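You operate a simulated robot arm through the tools that you are given. There is no shell and no other tool. Be economical: measure what you need, move in short steps, check, and stop when the job is done.

You run a simulated robot arm. Do the job below in one go: nothing can be reset, and whatever is moved stays where it is left.

## Task
Move the blue slide block to 3, then lock and pin it there.
Fine: rest the pin in the round yellow holder while you slide; the green-knob lever ends at LOCK.
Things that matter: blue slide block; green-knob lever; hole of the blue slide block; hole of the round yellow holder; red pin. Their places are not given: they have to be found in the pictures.

Only the result counts: the job must be done as asked and must still hold three seconds after the hand-in. Knocking over, shifting, dropping, spilling or breaking anything else fails it.

## Robot
A 6-joint arm with a two-finger parallel gripper, fixed in place. Base frame: the origin is at the foot of the arm, x ahead of it, y to its left, z up; the work surface is at about z = 0.9. Readings come in m, rad, newtons and seconds.
With the tool pointing down near the work surface it reaches from about 0.24 to 0.64 m from the base axis. Its first joint turns from -1.152 to 1.152 rad. Payload 2.7 kg.
Tool frame: the origin (TCP) lies between the finger pads and is the grasp point; the fingertips stand 0.023 m ahead of it; z points along the fingers, y is the line along which they close. Largest opening 0.094 m; finger width 0.038, thickness 0.01; the body of the gripper, 0.054 by 0.096 m, starts 0.039 m behind the TCP.
Orientation is told as [roll, pitch, yaw] about the base's x, y, z axes, in that order, counted from this pose: with the fingers straight down and closing along the base's y, the tool's x points along the base's -x, its y along +y and its z along -z.

## Interface
- The arm moves only by the tool servo_tool. Its argument "steps" is a list of rows, each an object of numbers (a shift or turn left out is 0, a gripper value left out holds the last): "dx", "dy", "dz": the shift along the base's x, y, z in m; "ax", "ay", "az": the turn, a rotation vector about the base's x, y, z in rad; "fingers": the opening, from 0 (shut) to 1 (fully open). In form: [{"dx": .., "dy": .., "dz": .., "ax": .., "ay": .., "az": .., "fingers": ..}, ...]. A call has 1 to 10 rows; each row shifts and turns the commanded pose from where the row before left it. A row lasts 0.2 s, in which the tool goes at most 0.05 m and 0.15 rad; a call with a longer step from one row to the next is refused whole, and so is a gripper value outside its range. A pose out of reach is approached as far as the arm can. The call stops where the force on the tool passes 40 N (or 10 N more than at its start, if that is more) or the arm is blocked; 0.2 s more then pass. Each finger travels about 0.045 m/s and halts on what it meets, pressing with about 42 N; the grip force reading is that of the motor and also rises with nothing between the fingers. The clock runs only during rows and for 0.2 s after the last one: add rows that do not move to give the fingers time. The reply holds the time, the measured pose of the TCP, the force on the tool along the base axes, the opening and the grip force, in the units named above and with some noise, with the torque about the TCP (base axes, N m) and any sound that the robot's microphone picked up.
- Cameras (640 x 400 px; columns grow to the right, rows downward): "scene" is fixed at [0.0803, -0.4258, 1.443]; the picture's right is [0.78, -0.63, 0.00], its down [-0.22, -0.28, -0.94] and it looks along [0.59, 0.73, -0.35] (base axes); focal length 373 px, centre (320, 200). "wrist" rides on the gripper at [0.086, 0.016, -0.075] in the tool frame; the picture's right is [-0.18, 0.98, 0.00], its down [-0.58, -0.11, -0.81] and it looks along [-0.79, -0.15, 0.59] (tool axes); focal length 243 px, centre (320, 200).
- grab_frame(camera): a new picture of that camera. It takes no simulated time.
- pixel_to_xyz(camera, pixels): there is no depth. For up to 12 entries [column, row, z] of the newest picture of that camera ("zoom" is the newest enlarged one), the place [x, y] in the base frame at which the ray of that pixel passes the height z, good to about 0.003 m, but the place of the scene camera against the robot may be out by one fixed shift of up to 0.018 m in any direction. It takes no simulated time.
- enlarge(camera, box): a new picture of the part [left, top, right, bottom] of that camera's present view, enlarged. It takes no simulated time.
- close_job(): hands the job in; it is judged then, once.

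Go step by step. Measure first, check grasps and placings, and put right what went wrong. The budget is 80 turns and 54 pictures, counting those below and the enlarged ones. Unless the task says otherwise, let go and move clear before handing in, and close with one line.

The tools are called after "Request:" as name(argument=value, ...) on one line, values as JSON. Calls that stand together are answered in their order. servo_tool: Moves the arm, as the interface text tells. Its arguments: {"type":"object","properties":{"steps":{"type":"array","items":{"type":"object","properties":{"dx":{"type":"number"},"dy":{"type":"number"},"dz":{"type":"number"},"ax":{"type":"number"},"ay":{"type":"number"},"az":{"type":"number"},"fingers":{"type":"number"}}}}},"required":["steps"]} The other tools are called the same way: grab_frame (camera) takes a picture; pixel_to_xyz (camera, pixels) gives the place at which the rays of pixels pass given heights; enlarge (camera, box) takes an enlarged picture of a part of a camera's view; close_job () hands the job in.

At the start:

```text
time: 0.0
tcp_pos: [0.3743, 0.0085, 1.2829]
tcp_rot: [-0.003, -0.001, -0.003]
ft_force: [0.3, 0.0, 0.0]
wrist_torque: [-0.01, -0.02, 0.01]
finger_gap: 0.0938
grasp_force: 0.0
```

scene: 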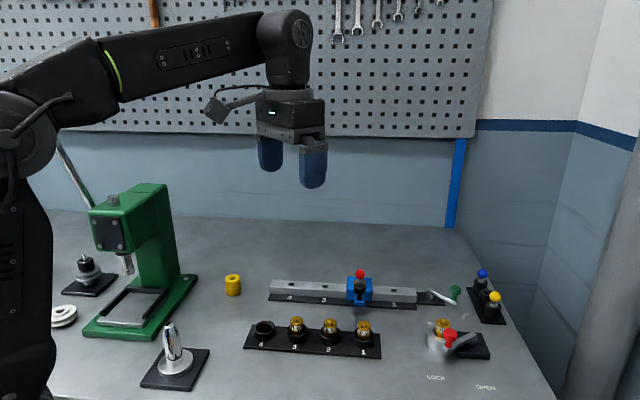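
wrist: 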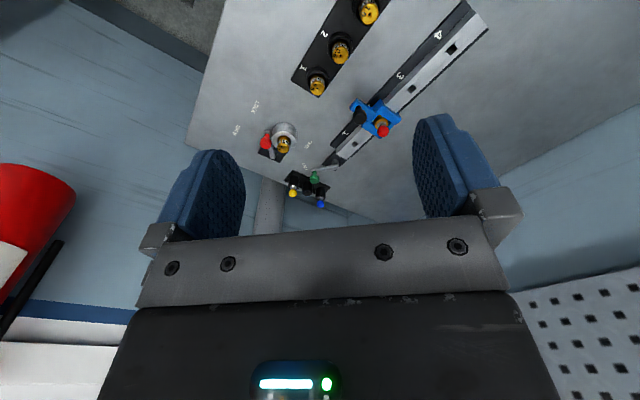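

The blue block with the red pin is near (360,288) in the scene, the holder is near (233,285), and the green lever near (455,292). I'll enlarge these areas.

Request:
enlarge(camera="scene", box=[260, 250, 420, 350])

Request:
enlarge(camera="scene", box=[380, 250, 540, 350])

Request:
enlarge(camera="wrist", box=[220, 0, 500, 220])

Request:
pixel_to_xyz(camera="scene", pixels=[[233, 292, 0.9], [233, 278, 0.94], [360, 273, 0.98], [360, 290, 0.93], [290, 300, 0.91], [323, 300, 0.91], [395, 305, 0.91], [455, 292, 0.94], [430, 292, 0.92]])

```text
4.00 times, centred on (340, 300) of scene
```

zoom: 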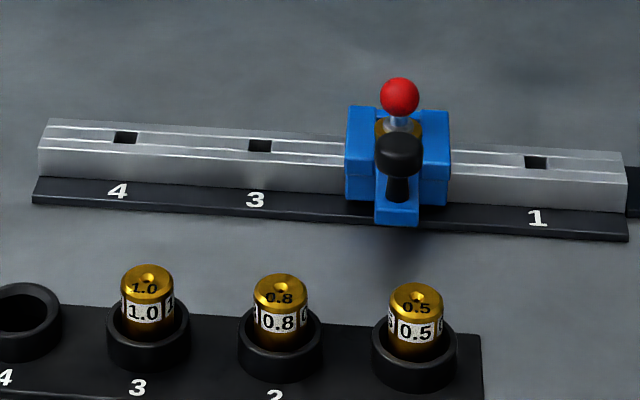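

```text
4.00 times, centred on (460, 300) of scene
```

zoom: 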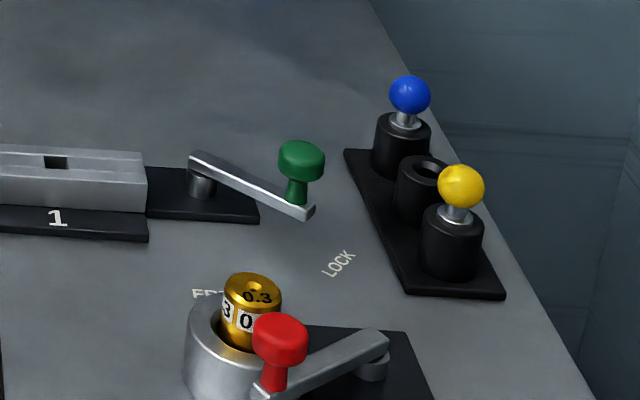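

```text
1.82 times, centred on (360, 110) of wrist
```

zoom: 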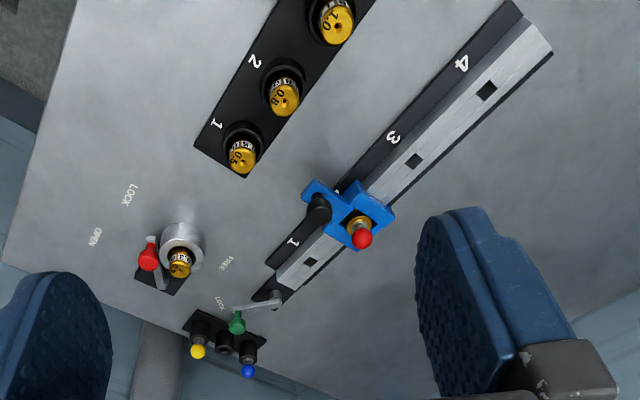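

```text
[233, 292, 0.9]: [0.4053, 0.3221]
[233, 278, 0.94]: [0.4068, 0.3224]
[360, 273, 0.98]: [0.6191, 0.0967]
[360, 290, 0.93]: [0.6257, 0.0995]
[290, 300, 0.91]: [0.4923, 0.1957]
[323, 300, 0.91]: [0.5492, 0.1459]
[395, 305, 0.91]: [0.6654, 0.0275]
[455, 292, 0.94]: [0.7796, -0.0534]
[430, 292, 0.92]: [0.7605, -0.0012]
```

The block sits at 2, the lever's FREE/LOCK labels are near its knob, and the holder is yellow. I'll cross-check the positions with the wrist camera.

Request:
pixel_to_xyz(camera="wrist", pixels=[[382, 131, 0.98], [376, 126, 0.95], [411, 89, 0.92], [450, 49, 0.92], [357, 143, 0.92], [315, 178, 0.95], [332, 166, 0.92], [309, 144, 0.9], [306, 163, 0.9]])

Request:
pixel_to_xyz(camera="scene", pixels=[[435, 324, 0.9], [464, 316, 0.9], [360, 273, 0.98], [325, 286, 0.92], [291, 284, 0.92], [394, 290, 0.92], [455, 290, 0.95], [429, 289, 0.92], [425, 305, 0.9]])

Request:
enlarge(camera="wrist", box=[280, 90, 420, 220])

```text
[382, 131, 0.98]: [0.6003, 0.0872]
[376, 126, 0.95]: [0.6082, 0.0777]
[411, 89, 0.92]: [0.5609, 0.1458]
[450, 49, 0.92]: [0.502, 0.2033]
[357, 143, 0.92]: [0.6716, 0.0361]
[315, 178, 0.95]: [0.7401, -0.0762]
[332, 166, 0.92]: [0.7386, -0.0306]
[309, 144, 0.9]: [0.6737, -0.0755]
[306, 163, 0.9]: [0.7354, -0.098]
```

```text
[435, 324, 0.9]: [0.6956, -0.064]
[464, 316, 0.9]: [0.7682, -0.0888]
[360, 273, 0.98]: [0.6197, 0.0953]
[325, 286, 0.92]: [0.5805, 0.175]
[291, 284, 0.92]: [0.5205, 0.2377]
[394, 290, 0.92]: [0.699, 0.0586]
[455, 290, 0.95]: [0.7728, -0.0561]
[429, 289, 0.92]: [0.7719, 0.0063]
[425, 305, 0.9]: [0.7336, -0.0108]
```

```text
3.08 times, centred on (350, 155) of wrist
```

zoom: 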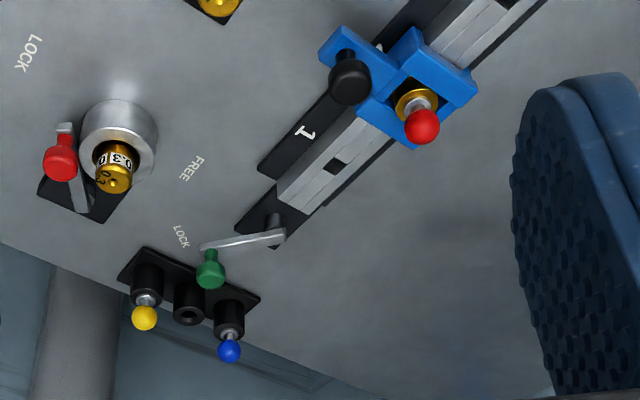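

The lever is at LOCK now, pointing along −y, and the rail runs diagonally at about 45°. I'll move closer over the pin with the gripper yawed 45° and look again.

Request:
servo_tool(steps=[{"dx": 0.025, "dy": 0.008, "dz": -0.025, "az": 0.131, "fingers": 1}, {"dx": 0.025, "dy": 0.008, "dz": -0.025, "az": 0.131}, {"dx": 0.025, "dy": 0.008, "dz": -0.025, "az": 0.131}, {"dx": 0.025, "dy": 0.008, "dz": -0.025, "az": 0.131}, {"dx": 0.025, "dy": 0.008, "dz": -0.025, "az": 0.131}, {"dx": 0.025, "dy": 0.008, "dz": -0.025, "az": 0.131}, {}])

Request:
grab_frame(camera="wrist")

```text
time: 1.6
tcp_pos: [0.5241, 0.0546, 1.1315]
tcp_rot: [-0.001, -0.002, 0.787]
ft_force: [-0.3, -0.6, 0.1]
wrist_torque: [-0.02, -0.01, -0.03]
finger_gap: 0.0938
grasp_force: 0.0
```

```text
47 pictures are left
```

wrist: 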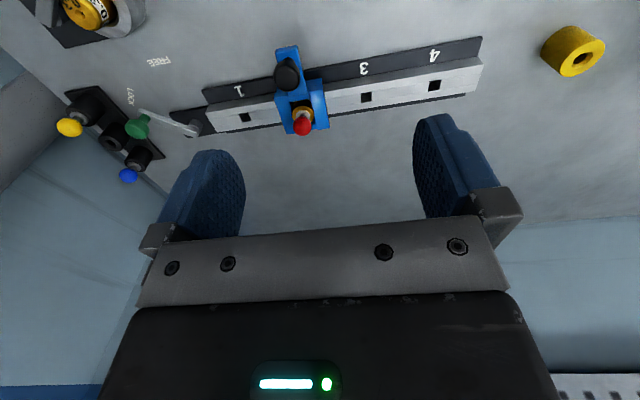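

The whole rail is visible. I'll enlarge for precise pixels and triangulate against the first view.

Request:
enlarge(camera="wrist", box=[200, 20, 520, 220])

Request:
pixel_to_xyz(camera="wrist", pixels=[[303, 127, 0.96], [303, 127, 0.98], [303, 127, 1.0], [366, 97, 0.92], [366, 97, 0.94], [434, 86, 0.92], [434, 86, 0.94], [244, 118, 0.92], [244, 118, 0.94], [580, 60, 0.94], [138, 127, 0.95], [192, 130, 0.92]])

```text
2.00 times, centred on (360, 120) of wrist
```

zoom: 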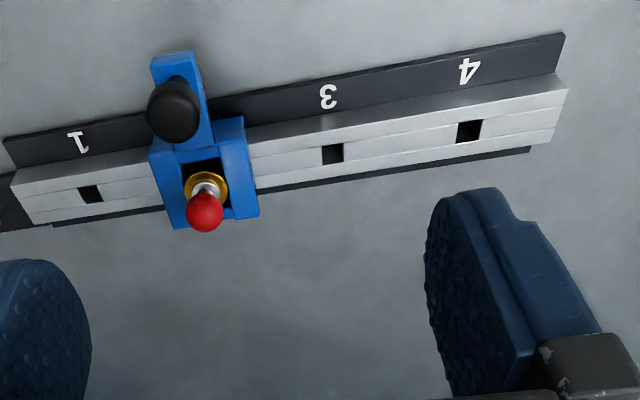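

```text
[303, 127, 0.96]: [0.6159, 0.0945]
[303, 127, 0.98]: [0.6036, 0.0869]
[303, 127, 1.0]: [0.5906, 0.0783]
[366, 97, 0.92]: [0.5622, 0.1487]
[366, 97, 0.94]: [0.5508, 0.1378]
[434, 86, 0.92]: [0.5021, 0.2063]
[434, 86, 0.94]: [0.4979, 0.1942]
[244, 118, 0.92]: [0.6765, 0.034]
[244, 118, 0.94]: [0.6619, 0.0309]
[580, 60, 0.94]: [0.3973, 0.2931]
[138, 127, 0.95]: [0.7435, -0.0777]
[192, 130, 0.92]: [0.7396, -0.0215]
```

Rail top is z≈0.92, with slots at 1 (0.676,0.034), 3 (0.562,0.148) and 4 (0.502,0.206). The ball is around (0.61,0.09,0.965), so I'll move above it.

Request:
servo_tool(steps=[{"dx": 0.03, "dy": 0.012, "dz": -0.025}, {"dx": 0.03, "dy": 0.012, "dz": -0.025}, {"dx": 0.029, "dy": 0.011, "dz": -0.025}, {}])

Request:
grab_frame(camera="wrist")

Request:
enlarge(camera="scene", box=[280, 220, 440, 320])

```text
time: 2.6
tcp_pos: [0.6118, 0.0902, 1.0566]
tcp_rot: [0.001, 0.0, 0.785]
ft_force: [1.1, 0.0, 0.1]
wrist_torque: [-0.01, -0.01, 0.0]
finger_gap: 0.0938
grasp_force: 0.1
```

```text
45 pictures are left
```

wrist: 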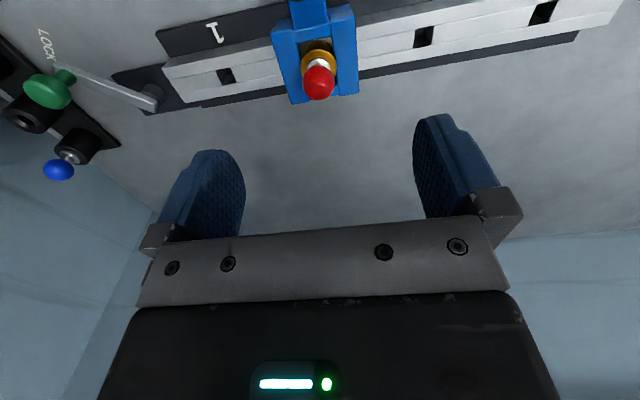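

```text
4.00 times, centred on (360, 270) of scene
```

zoom: 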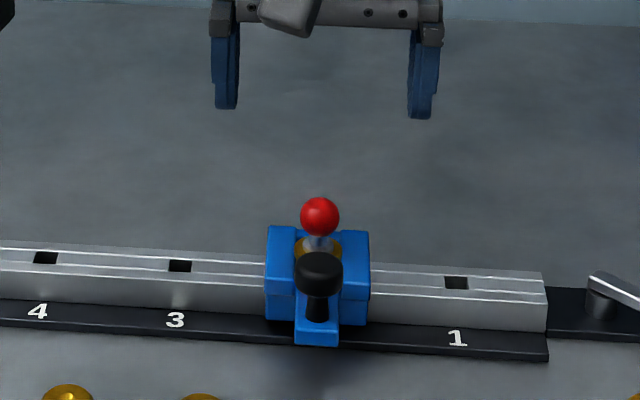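

Request:
pixel_to_xyz(camera="wrist", pixels=[[319, 82, 0.95], [319, 82, 0.96], [319, 82, 0.97], [319, 82, 0.98], [318, 58, 0.935], [424, 36, 0.92], [225, 76, 0.92], [318, 58, 0.94]])

```text
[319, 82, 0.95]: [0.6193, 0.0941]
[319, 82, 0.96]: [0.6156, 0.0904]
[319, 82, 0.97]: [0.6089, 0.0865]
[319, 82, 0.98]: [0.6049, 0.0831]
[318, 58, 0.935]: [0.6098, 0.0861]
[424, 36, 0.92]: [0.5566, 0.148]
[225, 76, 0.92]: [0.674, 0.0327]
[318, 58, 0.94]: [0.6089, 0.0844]
```

The ball is at about (0.6155,0.0905,0.96), matching the slot midpoint. I'll descend with the fingers partly open so the tips stay above the block top.

Request:
servo_tool(steps=[{"dx": 0.0035, "dy": 0.0005, "dz": -0.03, "fingers": 0.6}, {"dz": -0.03}, {"dz": -0.02}, {}])

Request:
grab_frame(camera="wrist")

Request:
enlarge(camera="scene", box=[280, 220, 440, 320])

```text
time: 3.6
tcp_pos: [0.6169, 0.0929, 0.9772]
tcp_rot: [-0.003, -0.002, 0.786]
ft_force: [0.6, 0.4, -0.8]
wrist_torque: [0.0, 0.01, -0.01]
finger_gap: 0.0565
grasp_force: 0.0
```

```text
43 pictures are left
```

wrist: 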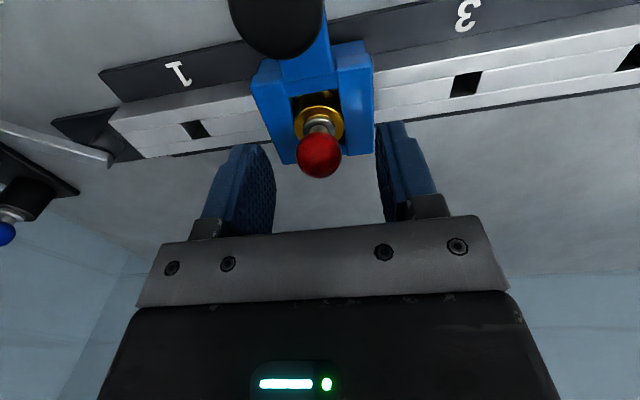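

```text
4.00 times, centred on (360, 270) of scene
```

zoom: 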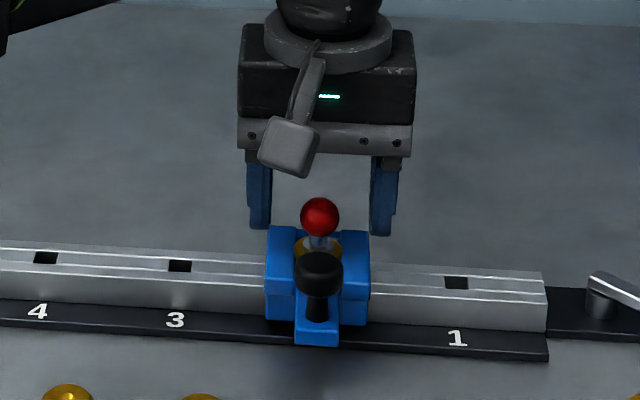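

Request:
pixel_to_xyz(camera="wrist", pixels=[[319, 155, 0.95], [319, 155, 0.955], [319, 155, 0.96], [319, 155, 0.965], [467, 84, 0.92], [196, 129, 0.92]])

```text
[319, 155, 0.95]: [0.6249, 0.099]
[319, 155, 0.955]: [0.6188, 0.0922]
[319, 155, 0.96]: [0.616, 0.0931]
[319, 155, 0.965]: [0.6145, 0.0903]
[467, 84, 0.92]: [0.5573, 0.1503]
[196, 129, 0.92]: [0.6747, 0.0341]
```

The ball at (319,155) lines up with the TCP. I'll lower about 11 mm and close.

Request:
servo_tool(steps=[{"dz": -0.011}, {"fingers": 0}, {}, {}, {}, {}, {}])

Request:
enlarge(camera="wrist", box=[200, 60, 440, 220])

```text
time: 5.2
tcp_pos: [0.6162, 0.0943, 0.9662]
tcp_rot: [-0.003, -0.002, 0.786]
ft_force: [1.1, 0.0, -0.2]
wrist_torque: [0.01, 0.0, 0.0]
finger_gap: 0.0191
grasp_force: 42.3
```

```text
2.50 times, centred on (320, 140) of wrist
```

zoom: 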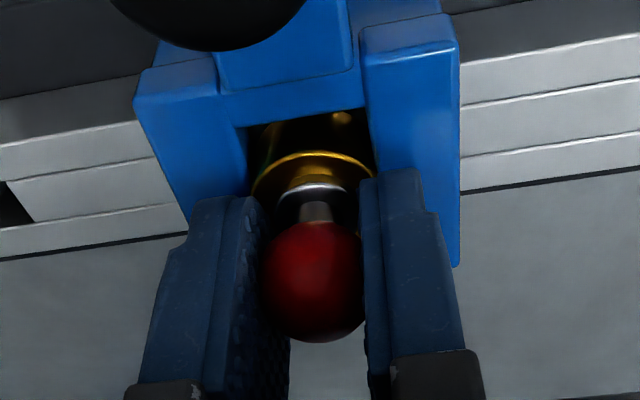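

The ball is gripped at a 19 mm gap. I'll lift slowly straight up.

Request:
servo_tool(steps=[{"dz": 0.01}, {"dz": 0.01}, {"dz": 0.015}, {"dz": 0.02}, {"dz": 0.02}, {}])

Request:
grab_frame(camera="scene")

Request:
grab_frame(camera="wrist")

```text
time: 6.6
tcp_pos: [0.6167, 0.0915, 1.0421]
tcp_rot: [-0.002, -0.004, 0.785]
ft_force: [-0.2, -0.4, 0.1]
wrist_torque: [-0.01, -0.03, -0.04]
finger_gap: 0.019
grasp_force: 41.5
```

```text
40 pictures are left
```

scene: 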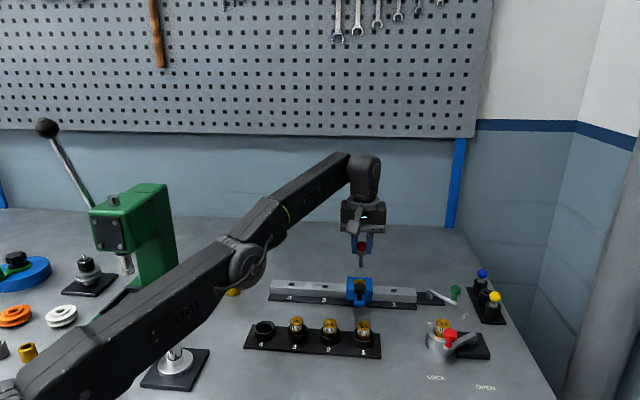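

```text
39 pictures are left
```

wrist: 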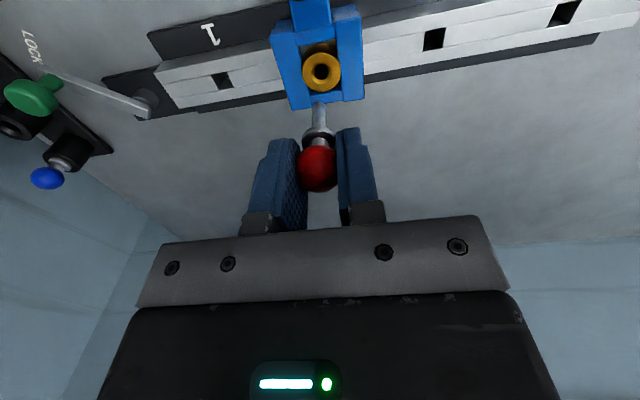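

The pin is out and hangs straight, with its shaft visible at (318,118). I'll carry it toward the yellow holder.

Request:
servo_tool(steps=[{"dz": 0.04}, {"dx": -0.028, "dy": 0.027, "dz": 0.02}, {"dx": -0.028, "dy": 0.027}, {"dx": -0.028, "dy": 0.027}, {"dx": -0.028, "dy": 0.027}, {"dx": -0.028, "dy": 0.027}, {"dx": -0.028, "dy": 0.027}, {}])

Request:
grab_frame(camera="wrist")

Request:
grab_frame(camera="scene")

```text
time: 8.4
tcp_pos: [0.442, 0.2535, 1.0831]
tcp_rot: [-0.001, -0.002, 0.785]
ft_force: [0.2, 0.3, -0.6]
wrist_torque: [0.02, -0.03, -0.03]
finger_gap: 0.0189
grasp_force: 41.7
out of reach, approached as far as the arm can: row 1
```

```text
38 pictures are left
```

wrist: 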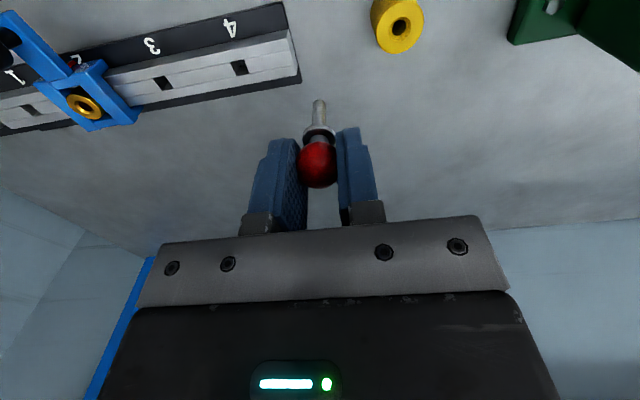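

```text
37 pictures are left
```

scene: 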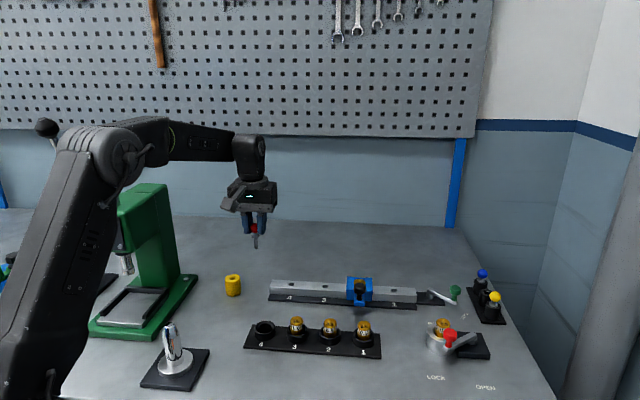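

Request:
pixel_to_xyz(camera="wrist", pixels=[[400, 26, 0.92], [400, 26, 0.93], [400, 26, 0.94], [398, 50, 0.9], [84, 105, 0.93], [84, 105, 0.94], [240, 67, 0.92]])

Request:
enlarge(camera="wrist", box=[260, 0, 480, 200])

```text
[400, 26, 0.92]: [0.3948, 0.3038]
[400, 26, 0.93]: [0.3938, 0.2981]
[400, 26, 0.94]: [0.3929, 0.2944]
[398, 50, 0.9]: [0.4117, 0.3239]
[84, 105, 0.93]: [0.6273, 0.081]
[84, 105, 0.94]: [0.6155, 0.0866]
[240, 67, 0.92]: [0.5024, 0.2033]
```

```text
2.00 times, centred on (370, 100) of wrist
```

zoom: 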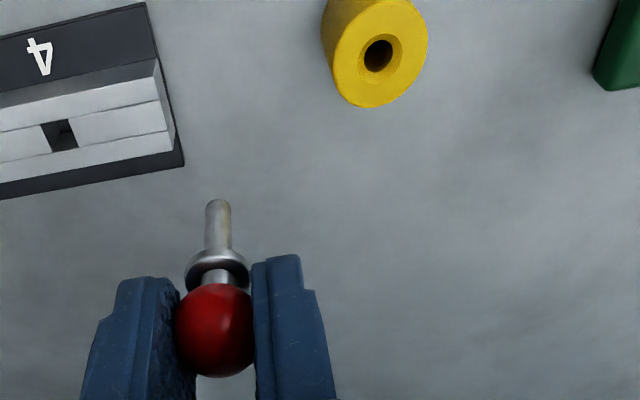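

The pin tip is about 65 mm below the TCP, and the holder hole is near (0.393,0.296). I'll move almost above it and refine.

Request:
servo_tool(steps=[{"dx": -0.024, "dy": 0.021, "dz": -0.01}, {"dx": -0.024, "dy": 0.021, "dz": -0.01}, {}])

Request:
enlarge(camera="wrist", box=[220, 20, 420, 200])

Request:
enlarge(camera="scene", box=[180, 220, 300, 310])

```text
time: 9.2
tcp_pos: [0.3928, 0.2953, 1.0608]
tcp_rot: [-0.002, -0.001, 0.786]
ft_force: [-0.5, 0.2, 0.1]
wrist_torque: [-0.04, 0.0, 0.0]
finger_gap: 0.0191
grasp_force: 41.9
```

```text
2.22 times, centred on (320, 110) of wrist
```

zoom: 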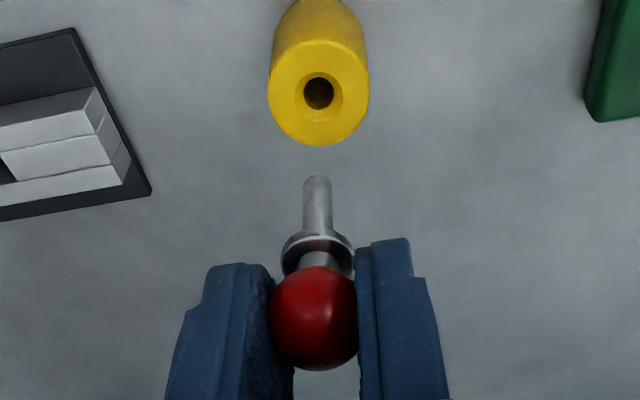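

```text
4.44 times, centred on (240, 265) of scene
```

zoom: 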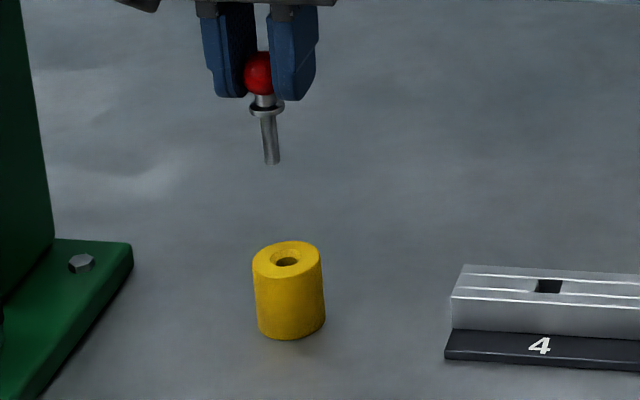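

Request:
pixel_to_xyz(camera="wrist", pixels=[[319.5, 57.3, 0.92], [319.5, 57.3, 0.93], [319.5, 57.3, 0.94], [319.5, 57.3, 0.95], [318.7, 80, 0.995], [318.7, 83, 0.995]])

```text
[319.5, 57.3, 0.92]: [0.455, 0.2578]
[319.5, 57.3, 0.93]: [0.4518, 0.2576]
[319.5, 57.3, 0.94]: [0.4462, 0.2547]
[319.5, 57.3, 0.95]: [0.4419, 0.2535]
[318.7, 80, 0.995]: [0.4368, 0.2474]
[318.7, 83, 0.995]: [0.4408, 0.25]
```

The hole is close to straight below the pin, with its top at about z 0.937 and a wide chamfer. I'll descend until the tip is just above it and check.

Request:
servo_tool(steps=[{"dz": -0.025}, {"dz": -0.022}, {}])

Request:
enlarge(camera="wrist", box=[240, 40, 400, 180])

Request:
enlarge(camera="scene", box=[195, 240, 275, 300])

```text
time: 10.0
tcp_pos: [0.3947, 0.2946, 1.015]
tcp_rot: [-0.003, -0.002, 0.786]
ft_force: [0.5, -0.5, -0.1]
wrist_torque: [-0.03, -0.03, 0.01]
finger_gap: 0.019
grasp_force: 42.0
```

```text
2.86 times, centred on (320, 110) of wrist
```

zoom: 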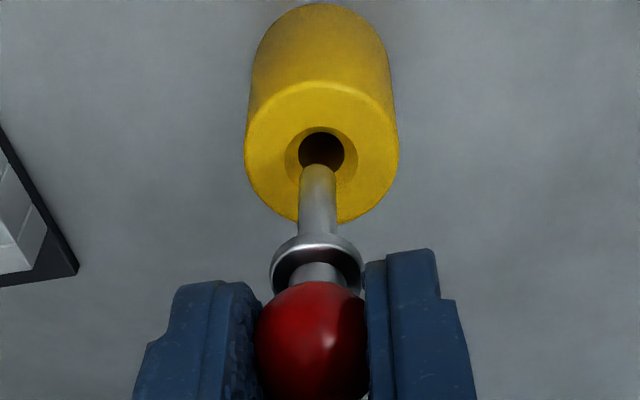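

```text
6.67 times, centred on (235, 270) of scene
```

zoom: 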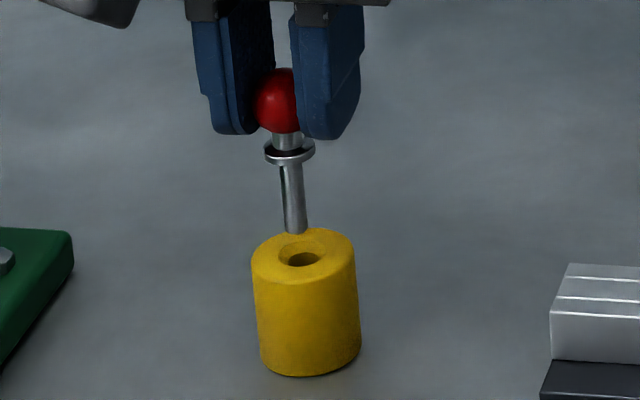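

Tip and hole agree to about 1 mm in both views. I'll descend in small steps.

Request:
servo_tool(steps=[{"dz": -0.01}, {"dz": -0.008}, {"dz": -0.006}, {}])

Request:
enlarge(camera="scene", box=[195, 240, 275, 300])

```text
time: 11.0
tcp_pos: [0.3957, 0.2956, 0.991]
tcp_rot: [-0.001, -0.004, 0.785]
ft_force: [2.2, 7.4, 1.1]
wrist_torque: [0.37, -0.11, 0.01]
finger_gap: 0.0191
grasp_force: 42.3
```

```text
6.67 times, centred on (235, 270) of scene
```

zoom: 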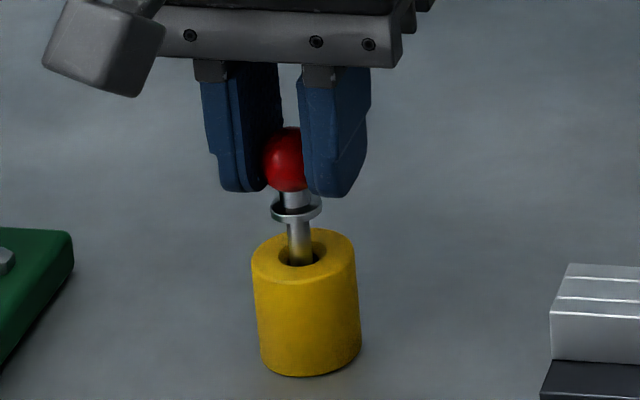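

The tip is in the hole and pressing with 7 N in +y, so I'll ease +y and continue down.

Request:
servo_tool(steps=[{"dx": 0.0005, "dy": 0.0015}, {"dz": -0.004}, {}])

```text
time: 11.8
tcp_pos: [0.3953, 0.2956, 0.9862]
tcp_rot: [-0.002, 0.0, 0.784]
ft_force: [0.9, 2.6, 0.9]
wrist_torque: [0.18, -0.01, -0.01]
finger_gap: 0.0189
grasp_force: 42.1
```

Request:
servo_tool(steps=[{"dy": 0.0008, "dz": -0.005}, {"dz": -0.005}, {"dz": -0.004}, {}])

Request:
enlarge(camera="scene", box=[195, 240, 275, 300])

```text
time: 12.8
tcp_pos: [0.3948, 0.2973, 0.9736]
tcp_rot: [-0.003, -0.002, 0.785]
ft_force: [-0.3, 0.1, 0.2]
wrist_torque: [0.04, 0.02, -0.04]
finger_gap: 0.0192
grasp_force: 41.8
```

```text
6.67 times, centred on (235, 270) of scene
```

zoom: 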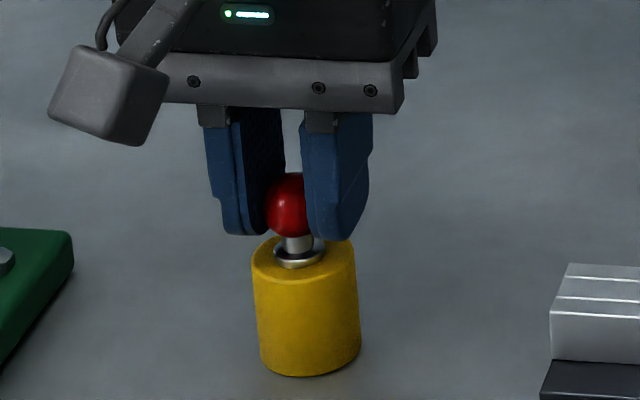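

Nearly seated with the force gone. I'll lower the last few millimetres and release.

Request:
servo_tool(steps=[{"dz": -0.003}, {"dz": -0.002}, {}])

```text
time: 13.6
tcp_pos: [0.3955, 0.2975, 0.9709]
tcp_rot: [-0.002, -0.006, 0.786]
ft_force: [-4.5, -0.1, 25.9]
wrist_torque: [-0.3, 0.08, -0.03]
finger_gap: 0.019
grasp_force: 42.5
```

Seated, with a 26 N reaction at z≈0.971. I'll relieve that and release, then rise.

Request:
servo_tool(steps=[{"dz": 0.0015}, {"fingers": 0.5}, {}, {}, {}, {"dz": 0.03}, {"dz": 0.04}, {}])

Request:
enlarge(camera="scene", box=[195, 230, 275, 300])

```text
time: 15.4
tcp_pos: [0.3952, 0.2964, 1.0402]
tcp_rot: [-0.002, -0.002, 0.785]
ft_force: [0.4, 1.2, 0.0]
wrist_torque: [0.01, 0.01, -0.02]
finger_gap: 0.0467
grasp_force: 0.0
```

```text
5.71 times, centred on (235, 265) of scene
```

zoom: 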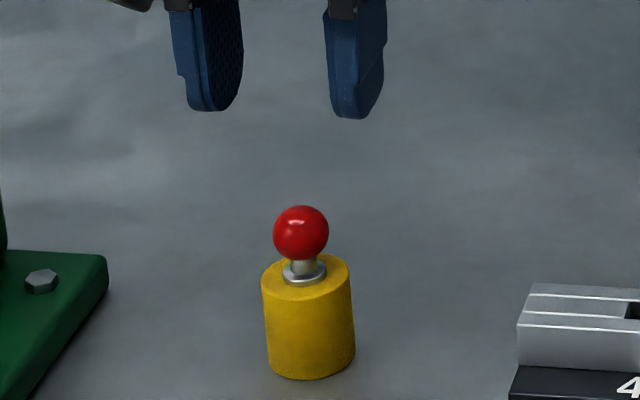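

The pin rests in the holder. Next I'll survey the lever area from above with the yaw back at 0.

Request:
servo_tool(steps=[{"dz": 0.03}, {"dx": 0.02, "dy": -0.041, "dz": 0.005, "az": -0.098}, {"dx": 0.02, "dy": -0.041, "dz": 0.005, "az": -0.098}, {"dx": 0.02, "dy": -0.041, "dz": 0.005, "az": -0.098}, {"dx": 0.02, "dy": -0.041, "dz": 0.005, "az": -0.098}, {"dx": 0.02, "dy": -0.041, "dz": 0.005, "az": -0.098}, {"dx": 0.02, "dy": -0.041, "dz": 0.005, "az": -0.098}, {"dx": 0.02, "dy": -0.041, "az": -0.098}, {"dx": 0.02, "dy": -0.041, "az": -0.098}, {}])

Request:
grab_frame(camera="wrist")

```text
time: 17.6
tcp_pos: [0.555, -0.0286, 1.0991]
tcp_rot: [-0.001, -0.003, 0.001]
ft_force: [-0.8, -0.4, 0.0]
wrist_torque: [-0.02, -0.01, -0.01]
finger_gap: 0.0469
grasp_force: 0.1
```

```text
28 pictures are left
```

wrist: 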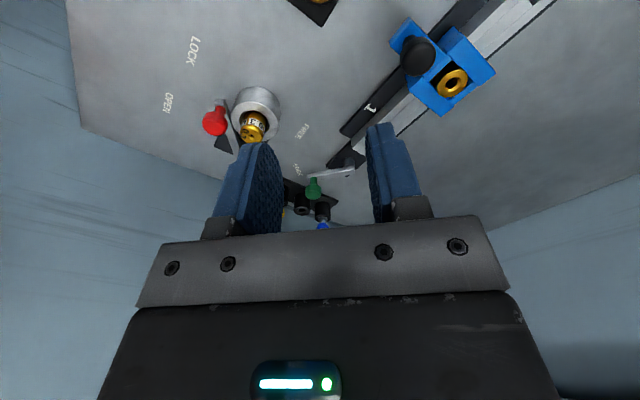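

Request:
enlarge(camera="wrist", box=[220, 80, 420, 235])

Request:
pixel_to_xyz(camera="wrist", pixels=[[252, 130, 0.97], [215, 120, 0.95], [235, 150, 0.92], [314, 187, 0.95], [314, 187, 0.96], [347, 170, 0.93], [302, 205, 0.93], [323, 210, 0.93], [304, 131, 0.9], [297, 169, 0.9], [290, 183, 0.9], [340, 203, 0.9]])

```text
2.58 times, centred on (320, 158) of wrist
```

zoom: 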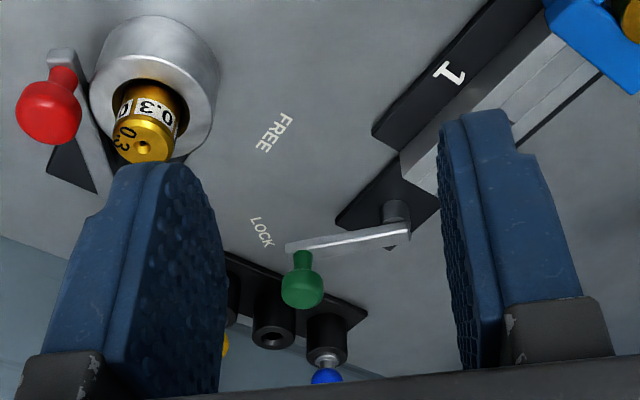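

```text
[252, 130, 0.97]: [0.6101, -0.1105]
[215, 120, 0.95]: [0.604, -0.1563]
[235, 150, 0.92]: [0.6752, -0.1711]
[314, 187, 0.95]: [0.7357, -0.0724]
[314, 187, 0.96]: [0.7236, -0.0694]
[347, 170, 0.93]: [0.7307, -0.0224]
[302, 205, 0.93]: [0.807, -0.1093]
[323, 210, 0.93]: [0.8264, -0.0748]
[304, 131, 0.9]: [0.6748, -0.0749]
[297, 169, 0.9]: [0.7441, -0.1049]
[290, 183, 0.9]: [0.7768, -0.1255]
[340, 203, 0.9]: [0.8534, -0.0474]
```

The knob is at about (0.737,−0.075,0.95), the pivot at (0.733,−0.022), and the cup at (0.61,−0.11) is to be avoided. I'll turn the gripper −90° so the camera is on the +y side and the fingers close along x. Then I'll tilt it forward for reach.

Request:
servo_tool(steps=[{"az": -0.145, "fingers": 0.45}, {"az": -0.145}, {"az": -0.145}, {"az": -0.145}, {"az": -0.145}, {"az": -0.145}, {"az": -0.145}, {"az": -0.145}, {"az": -0.145}, {"az": -0.145}])

Request:
servo_tool(steps=[{"az": -0.121}, {"ay": -0.125}, {"ay": -0.125}, {"ay": -0.125}, {"ay": -0.125}, {}])

```text
time: 19.8
tcp_pos: [0.5562, -0.0317, 1.1001]
tcp_rot: [0.0, -0.002, -1.452]
ft_force: [0.5, 0.0, 0.0]
wrist_torque: [0.01, 0.02, 0.02]
finger_gap: 0.042
grasp_force: 0.1
```

```text
time: 21.2
tcp_pos: [0.5562, -0.0313, 1.0999]
tcp_rot: [0.499, -0.001, -1.568]
ft_force: [-0.6, 0.2, 0.6]
wrist_torque: [0.01, -0.01, 0.03]
finger_gap: 0.0424
grasp_force: 0.1
```

Request:
servo_tool(steps=[{"dx": 0.036, "dy": -0.011, "dz": -0.02}, {"dx": 0.036, "dy": -0.011, "dz": -0.02}, {"dx": 0.036, "dy": -0.011, "dz": -0.02}, {"dx": 0.036, "dy": -0.011, "dz": -0.02}, {}])

Request:
grab_frame(camera="wrist")

Request:
enlarge(camera="scene", box=[360, 220, 520, 360])

```text
time: 22.4
tcp_pos: [0.699, -0.0778, 1.0207]
tcp_rot: [0.497, -0.002, -1.572]
ft_force: [-0.5, 0.2, 1.0]
wrist_torque: [0.03, -0.02, 0.0]
finger_gap: 0.0423
grasp_force: 0.0
```

```text
26 pictures are left
```

wrist: 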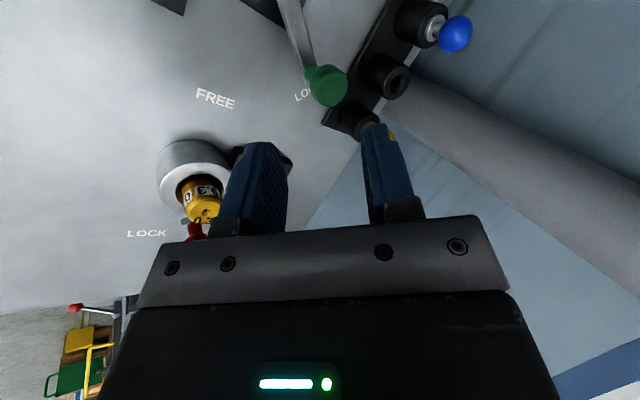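

```text
2.86 times, centred on (440, 290) of scene
```

zoom: 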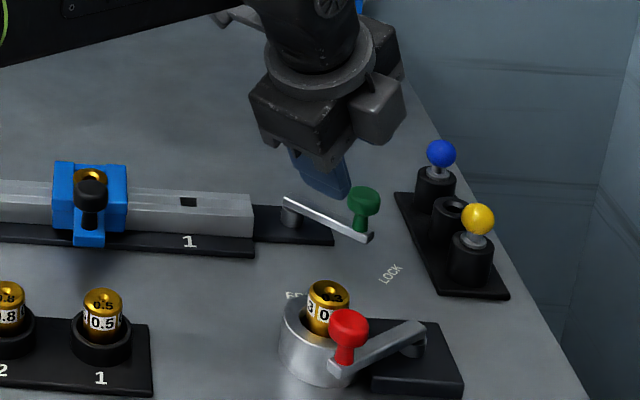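

Request:
pixel_to_xyz(camera="wrist", pixels=[[327, 85, 0.94], [327, 85, 0.95], [327, 85, 0.96], [385, 76, 0.93], [357, 118, 0.93], [205, 205, 0.97], [352, 125, 0.9]])

```text
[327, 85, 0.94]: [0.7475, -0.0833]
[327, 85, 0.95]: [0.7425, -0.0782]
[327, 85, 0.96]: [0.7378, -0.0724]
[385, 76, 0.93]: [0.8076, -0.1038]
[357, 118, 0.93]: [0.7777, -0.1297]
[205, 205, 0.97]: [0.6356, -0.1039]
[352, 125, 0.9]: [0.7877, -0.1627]
```

The knob is at (0.741,−0.076,0.952). I'll advance along the tool axis to straddle it.

Request:
servo_tool(steps=[{"dx": 0.013, "dy": 0.001, "dz": -0.021}, {"dx": 0.013, "dy": 0.001, "dz": -0.021}, {"dx": 0.013, "dy": 0.0, "dz": -0.021}, {}])

Request:
grab_frame(camera="wrist")

Request:
enlarge(camera="scene", box=[380, 240, 520, 350])

```text
time: 23.4
tcp_pos: [0.7204, -0.0735, 0.9693]
tcp_rot: [0.521, -0.005, -1.571]
ft_force: [-10.8, 0.2, 38.1]
wrist_torque: [-0.02, -1.04, 0.08]
finger_gap: 0.0462
grasp_force: 3.8
out of reach, approached as far as the arm can: row 2, 3
```

```text
24 pictures are left
```

wrist: 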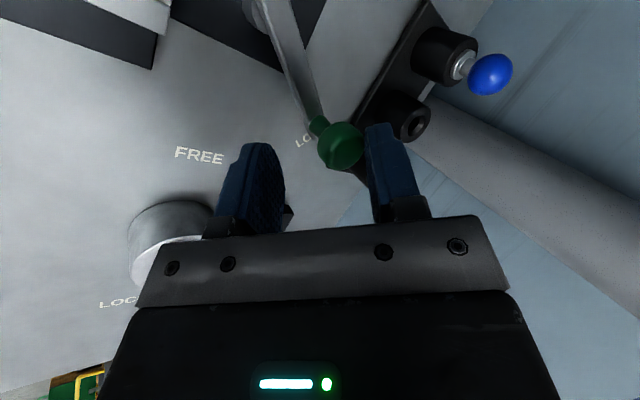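

```text
3.64 times, centred on (450, 295) of scene
```

zoom: 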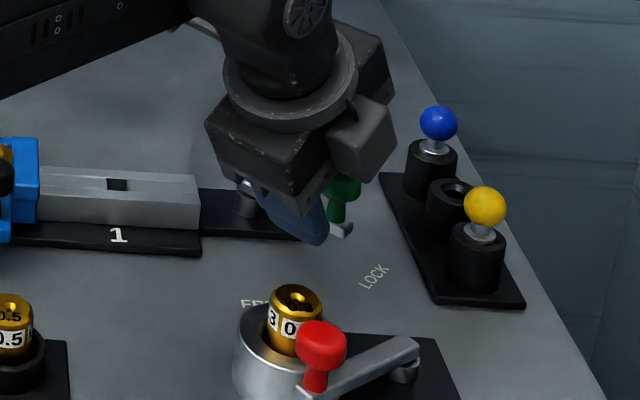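

The far finger's tip landed on top of the knob because x ran out of reach. I'll back off upward, add forward tilt, and retry a bit farther out.

Request:
servo_tool(steps=[{"dx": -0.015, "dz": 0.03}, {"dx": -0.015, "dz": 0.03}, {"dx": -0.01, "dz": 0.01, "ay": -0.1}, {"ay": -0.1}, {}])

```text
time: 24.6
tcp_pos: [0.6785, -0.0725, 1.0234]
tcp_rot: [0.7, -0.001, -1.571]
ft_force: [0.3, 0.3, 0.6]
wrist_torque: [0.0, 0.0, -0.01]
finger_gap: 0.0421
grasp_force: 0.0
```

Request:
servo_tool(steps=[{"dx": 0.022, "dy": -0.001, "dz": -0.01}, {"dx": 0.022, "dy": -0.001, "dz": -0.01}, {"dx": 0.01, "dy": -0.001, "dz": -0.016}, {"dx": 0.008, "dz": -0.016}, {}])

Request:
grab_frame(camera="wrist")

```text
time: 25.5
tcp_pos: [0.7366, -0.0773, 0.9941]
tcp_rot: [0.711, -0.008, -1.566]
ft_force: [-17.7, 1.5, 8.5]
wrist_torque: [0.06, 0.68, 0.06]
finger_gap: 0.0457
grasp_force: 2.9
stopped in row 4: the force on the tool passed its limit at 60 N (the readings are from after the stop); the commanded pose is now the measured one
```

```text
22 pictures are left
```

wrist: 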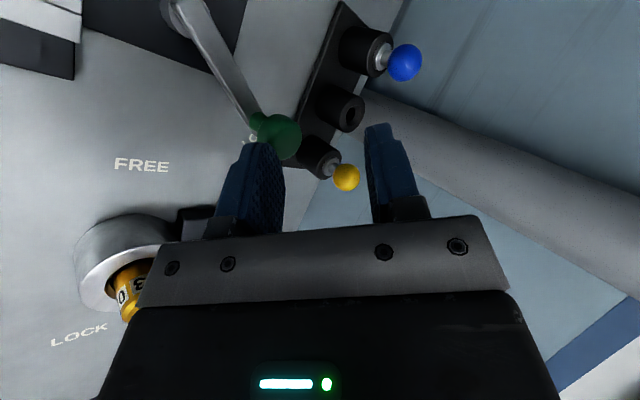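

Now the near finger tip is on the knob, because I came in too far forward at that height. I'll retreat axially, shift sideways by about 24 mm in the tool frame, and re-approach.

Request:
servo_tool(steps=[{"dx": -0.019, "dz": 0.023}, {"dx": -0.018, "dz": -0.0155}, {}])

Request:
grab_frame(camera="wrist")

```text
time: 26.3
tcp_pos: [0.7002, -0.078, 0.9989]
tcp_rot: [0.712, -0.008, -1.568]
ft_force: [0.4, -0.8, -0.6]
wrist_torque: [-0.02, 0.04, 0.01]
finger_gap: 0.0423
grasp_force: 0.1
```

```text
21 pictures are left
```

wrist: 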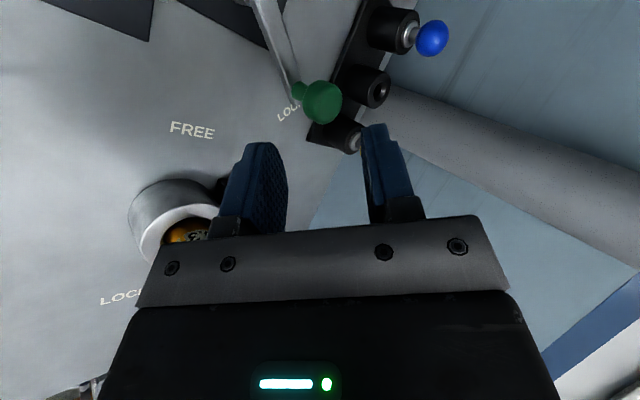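

The knob at (322,102) is now on the tool axis, about 62 mm ahead. I'll advance axially.

Request:
servo_tool(steps=[{"dx": 0.013, "dz": -0.015}, {"dx": 0.013, "dz": -0.015}, {"dx": 0.011, "dz": -0.013}, {}])

Request:
grab_frame(camera="wrist")

```text
time: 27.3
tcp_pos: [0.7377, -0.0769, 0.9567]
tcp_rot: [0.709, -0.008, -1.567]
ft_force: [-14.2, -1.4, 5.8]
wrist_torque: [0.1, 0.45, 0.25]
finger_gap: 0.0454
grasp_force: 3.3
```

```text
20 pictures are left
```

wrist: 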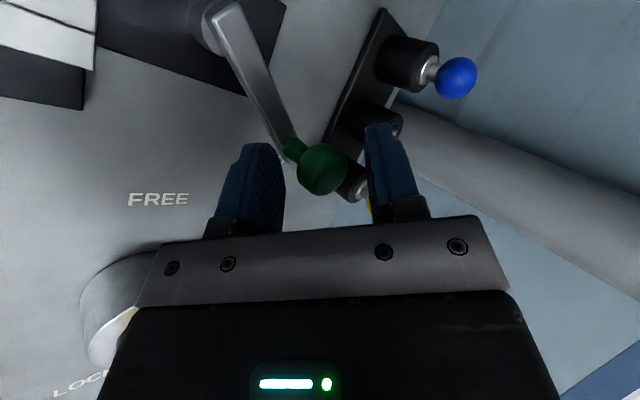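

The knob is between the fingers. I'll close on it.

Request:
servo_tool(steps=[{"dx": -0.002, "dz": 0.001, "fingers": 0.0}, {}, {}, {}])

Request:
grab_frame(camera="wrist")

```text
time: 28.3
tcp_pos: [0.7346, -0.0773, 0.9539]
tcp_rot: [0.699, -0.005, -1.567]
ft_force: [-17.1, -2.2, -10.5]
wrist_torque: [-0.9, 1.53, 0.72]
finger_gap: 0.0353
grasp_force: 44.3
```

```text
19 pictures are left
```

wrist: 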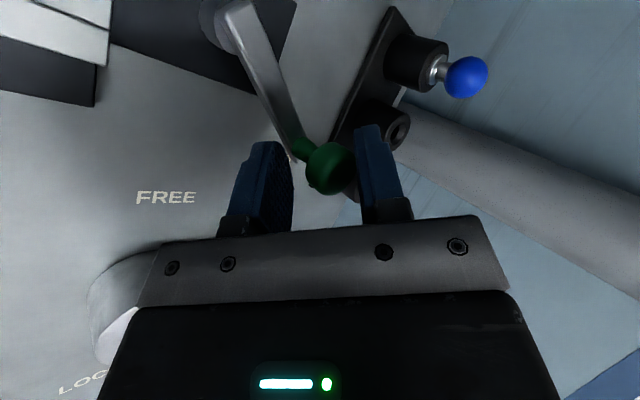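

The grip spans the knob head and arm, so I'll loosen slightly and use the far finger as a hook. I'll pull the knob along its arc toward FREE while reducing tilt.

Request:
servo_tool(steps=[{"fingers": 0.48}, {}, {"dx": -0.008}, {"dx": -0.008, "dy": 0.001}, {"dx": -0.008, "dy": 0.002}, {"dx": -0.006, "dy": 0.003}, {}])

Request:
grab_frame(camera="wrist")

```text
time: 29.9
tcp_pos: [0.7064, -0.0704, 0.9585]
tcp_rot: [0.71, -0.007, -1.567]
ft_force: [0.4, 0.0, 0.2]
wrist_torque: [-0.03, 0.02, 0.01]
finger_gap: 0.0453
grasp_force: 1.0
```

```text
18 pictures are left
```

wrist: 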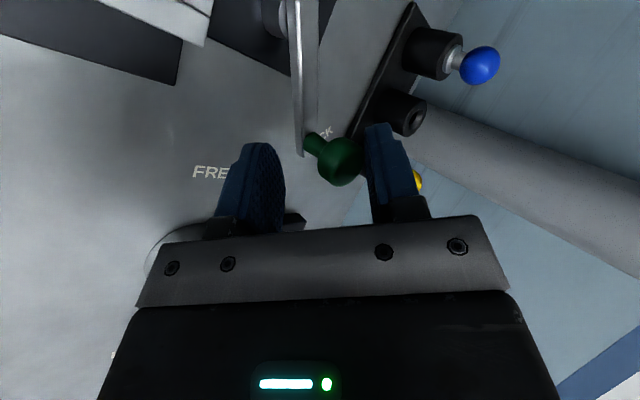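

The lever is rotating with the hook and the force is low. I'll continue toward FREE.

Request:
servo_tool(steps=[{"dx": -0.007, "dy": 0.003}, {"dx": -0.007, "dy": 0.004, "ay": 0.05}, {"dx": -0.006, "dy": 0.004, "ay": 0.05}, {}])

Request:
grab_frame(camera="wrist")

```text
time: 30.9
tcp_pos: [0.6855, -0.0604, 0.9577]
tcp_rot: [0.609, -0.008, -1.566]
ft_force: [0.7, -0.1, 0.5]
wrist_torque: [-0.03, 0.03, 0.01]
finger_gap: 0.0449
grasp_force: 0.0
```

```text
17 pictures are left
```

wrist: 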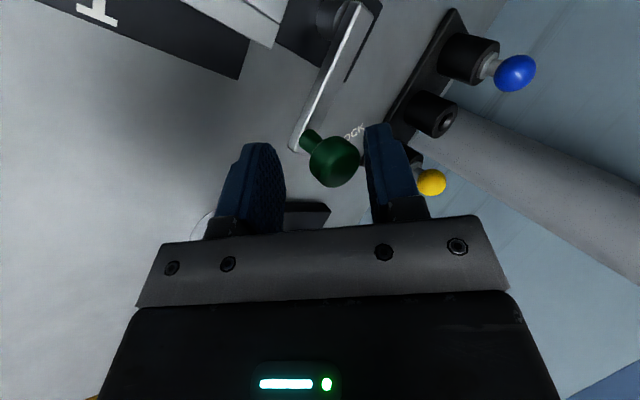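

Request:
pixel_to_xyz(camera="wrist", pixels=[[334, 160, 0.945], [334, 160, 0.952], [338, 25, 0.925], [297, 148, 0.925]])

Request:
enlarge(camera="scene", box=[380, 240, 520, 350])

```text
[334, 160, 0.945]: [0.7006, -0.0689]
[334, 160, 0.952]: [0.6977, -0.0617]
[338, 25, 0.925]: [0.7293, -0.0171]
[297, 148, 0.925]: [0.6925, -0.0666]
```

```text
3.64 times, centred on (450, 295) of scene
```

zoom: 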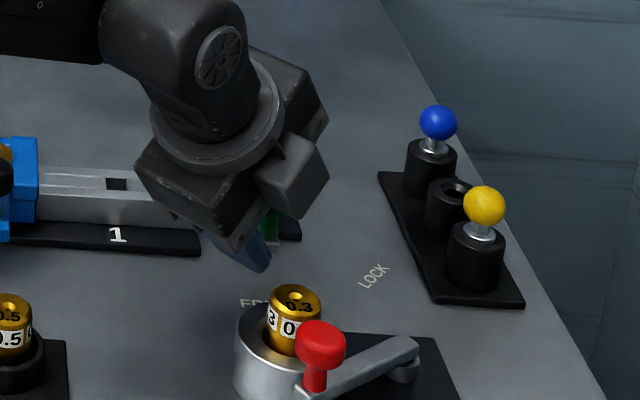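

The lever is at about 36° of roughly 45° toward FREE. I'll push a little more until it meets its stop.

Request:
servo_tool(steps=[{"dx": -0.005, "dy": 0.003}, {"dx": -0.004, "dy": 0.003}, {}])

```text
time: 31.7
tcp_pos: [0.6776, -0.0552, 0.959]
tcp_rot: [0.614, -0.01, -1.566]
ft_force: [10.1, -3.9, 6.1]
wrist_torque: [-0.08, -0.2, -0.15]
finger_gap: 0.0502
grasp_force: 5.5
```

Force rose to 10 N and the finger flexed, so it's at the FREE stop. I'll retreat axially and look.

Request:
servo_tool(steps=[{"dx": 0.004, "dy": -0.001}, {"dx": -0.012, "dz": 0.016}, {"dx": -0.017, "dz": 0.024}, {"dx": -0.017, "dz": 0.03}, {"dx": -0.02, "dz": 0.03, "ay": 0.1}, {"dx": -0.03, "dz": 0.01, "ay": 0.13}, {"ay": 0.13}, {"ay": 0.13}, {"ay": 0.12}, {}])

Request:
enlarge(camera="scene", box=[330, 240, 520, 350])

```text
time: 33.9
tcp_pos: [0.586, -0.0543, 1.0685]
tcp_rot: [-0.001, -0.004, -1.565]
ft_force: [-0.8, -0.3, 0.3]
wrist_torque: [0.0, 0.01, -0.05]
finger_gap: 0.0453
grasp_force: 0.1
```

```text
3.37 times, centred on (425, 295) of scene
```

zoom: 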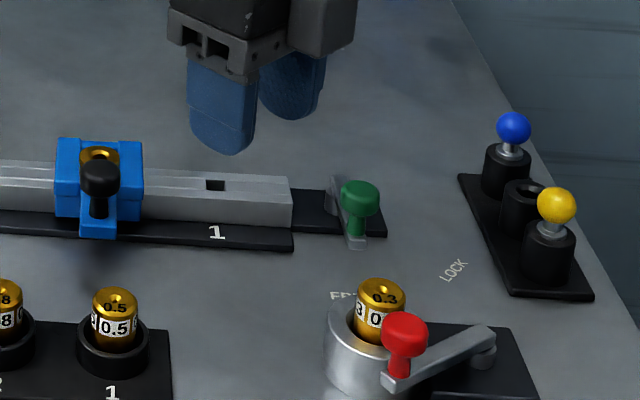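

The lever is at FREE. I'll turn the gripper back to +45° and look at the block's black knob.

Request:
servo_tool(steps=[{"dx": -0.02, "dz": 0.01, "az": 0.147}, {"dx": -0.02, "dz": 0.01, "az": 0.147}, {"dx": -0.01, "az": 0.147}, {"az": 0.147}, {"az": 0.147}, {"az": 0.147}, {"az": 0.147}, {"az": 0.147}, {"az": 0.147}, {"az": 0.147}])

Request:
servo_tool(steps=[{"dx": 0.005, "dy": 0.018, "az": 0.147}, {"dx": 0.005, "dy": 0.018, "az": 0.147}, {"dx": 0.005, "dy": 0.018, "az": 0.147}, {"dx": 0.005, "dy": 0.018, "az": 0.147}, {"dx": 0.005, "dy": 0.018, "az": 0.147}, {"dx": 0.005, "dy": 0.018, "az": 0.145}, {}])

Request:
grab_frame(camera="wrist")

```text
time: 36.1
tcp_pos: [0.5353, -0.0556, 1.0886]
tcp_rot: [0.001, -0.003, -0.091]
ft_force: [-0.3, 0.3, 0.7]
wrist_torque: [0.0, 0.01, -0.01]
finger_gap: 0.0452
grasp_force: 0.2
```

```text
time: 37.7
tcp_pos: [0.5658, 0.0536, 1.0878]
tcp_rot: [-0.002, -0.005, 0.786]
ft_force: [-0.4, -0.1, 0.8]
wrist_torque: [-0.02, 0.0, 0.03]
finger_gap: 0.0449
grasp_force: 0.0
```

```text
14 pictures are left
```

wrist: 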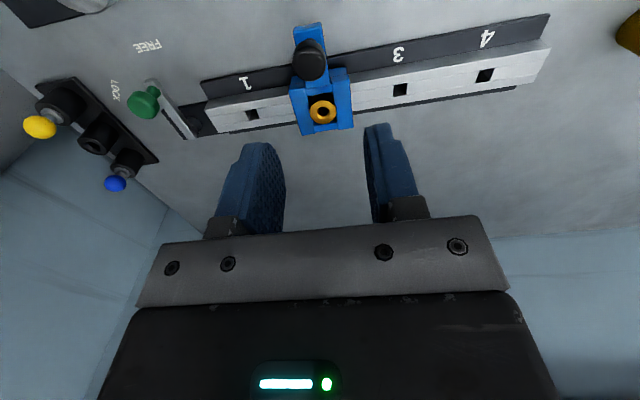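

Request:
pixel_to_xyz(camera="wrist", pixels=[[310, 55, 0.95], [310, 55, 0.96], [310, 55, 0.965], [322, 111, 0.93], [322, 111, 0.935], [400, 90, 0.92], [252, 115, 0.92], [485, 75, 0.92]])

```text
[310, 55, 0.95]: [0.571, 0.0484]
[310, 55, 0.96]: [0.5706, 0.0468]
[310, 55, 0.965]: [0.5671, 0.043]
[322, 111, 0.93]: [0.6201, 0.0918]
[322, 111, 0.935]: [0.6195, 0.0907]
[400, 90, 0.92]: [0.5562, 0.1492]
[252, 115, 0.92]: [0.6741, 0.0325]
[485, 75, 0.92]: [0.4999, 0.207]
```

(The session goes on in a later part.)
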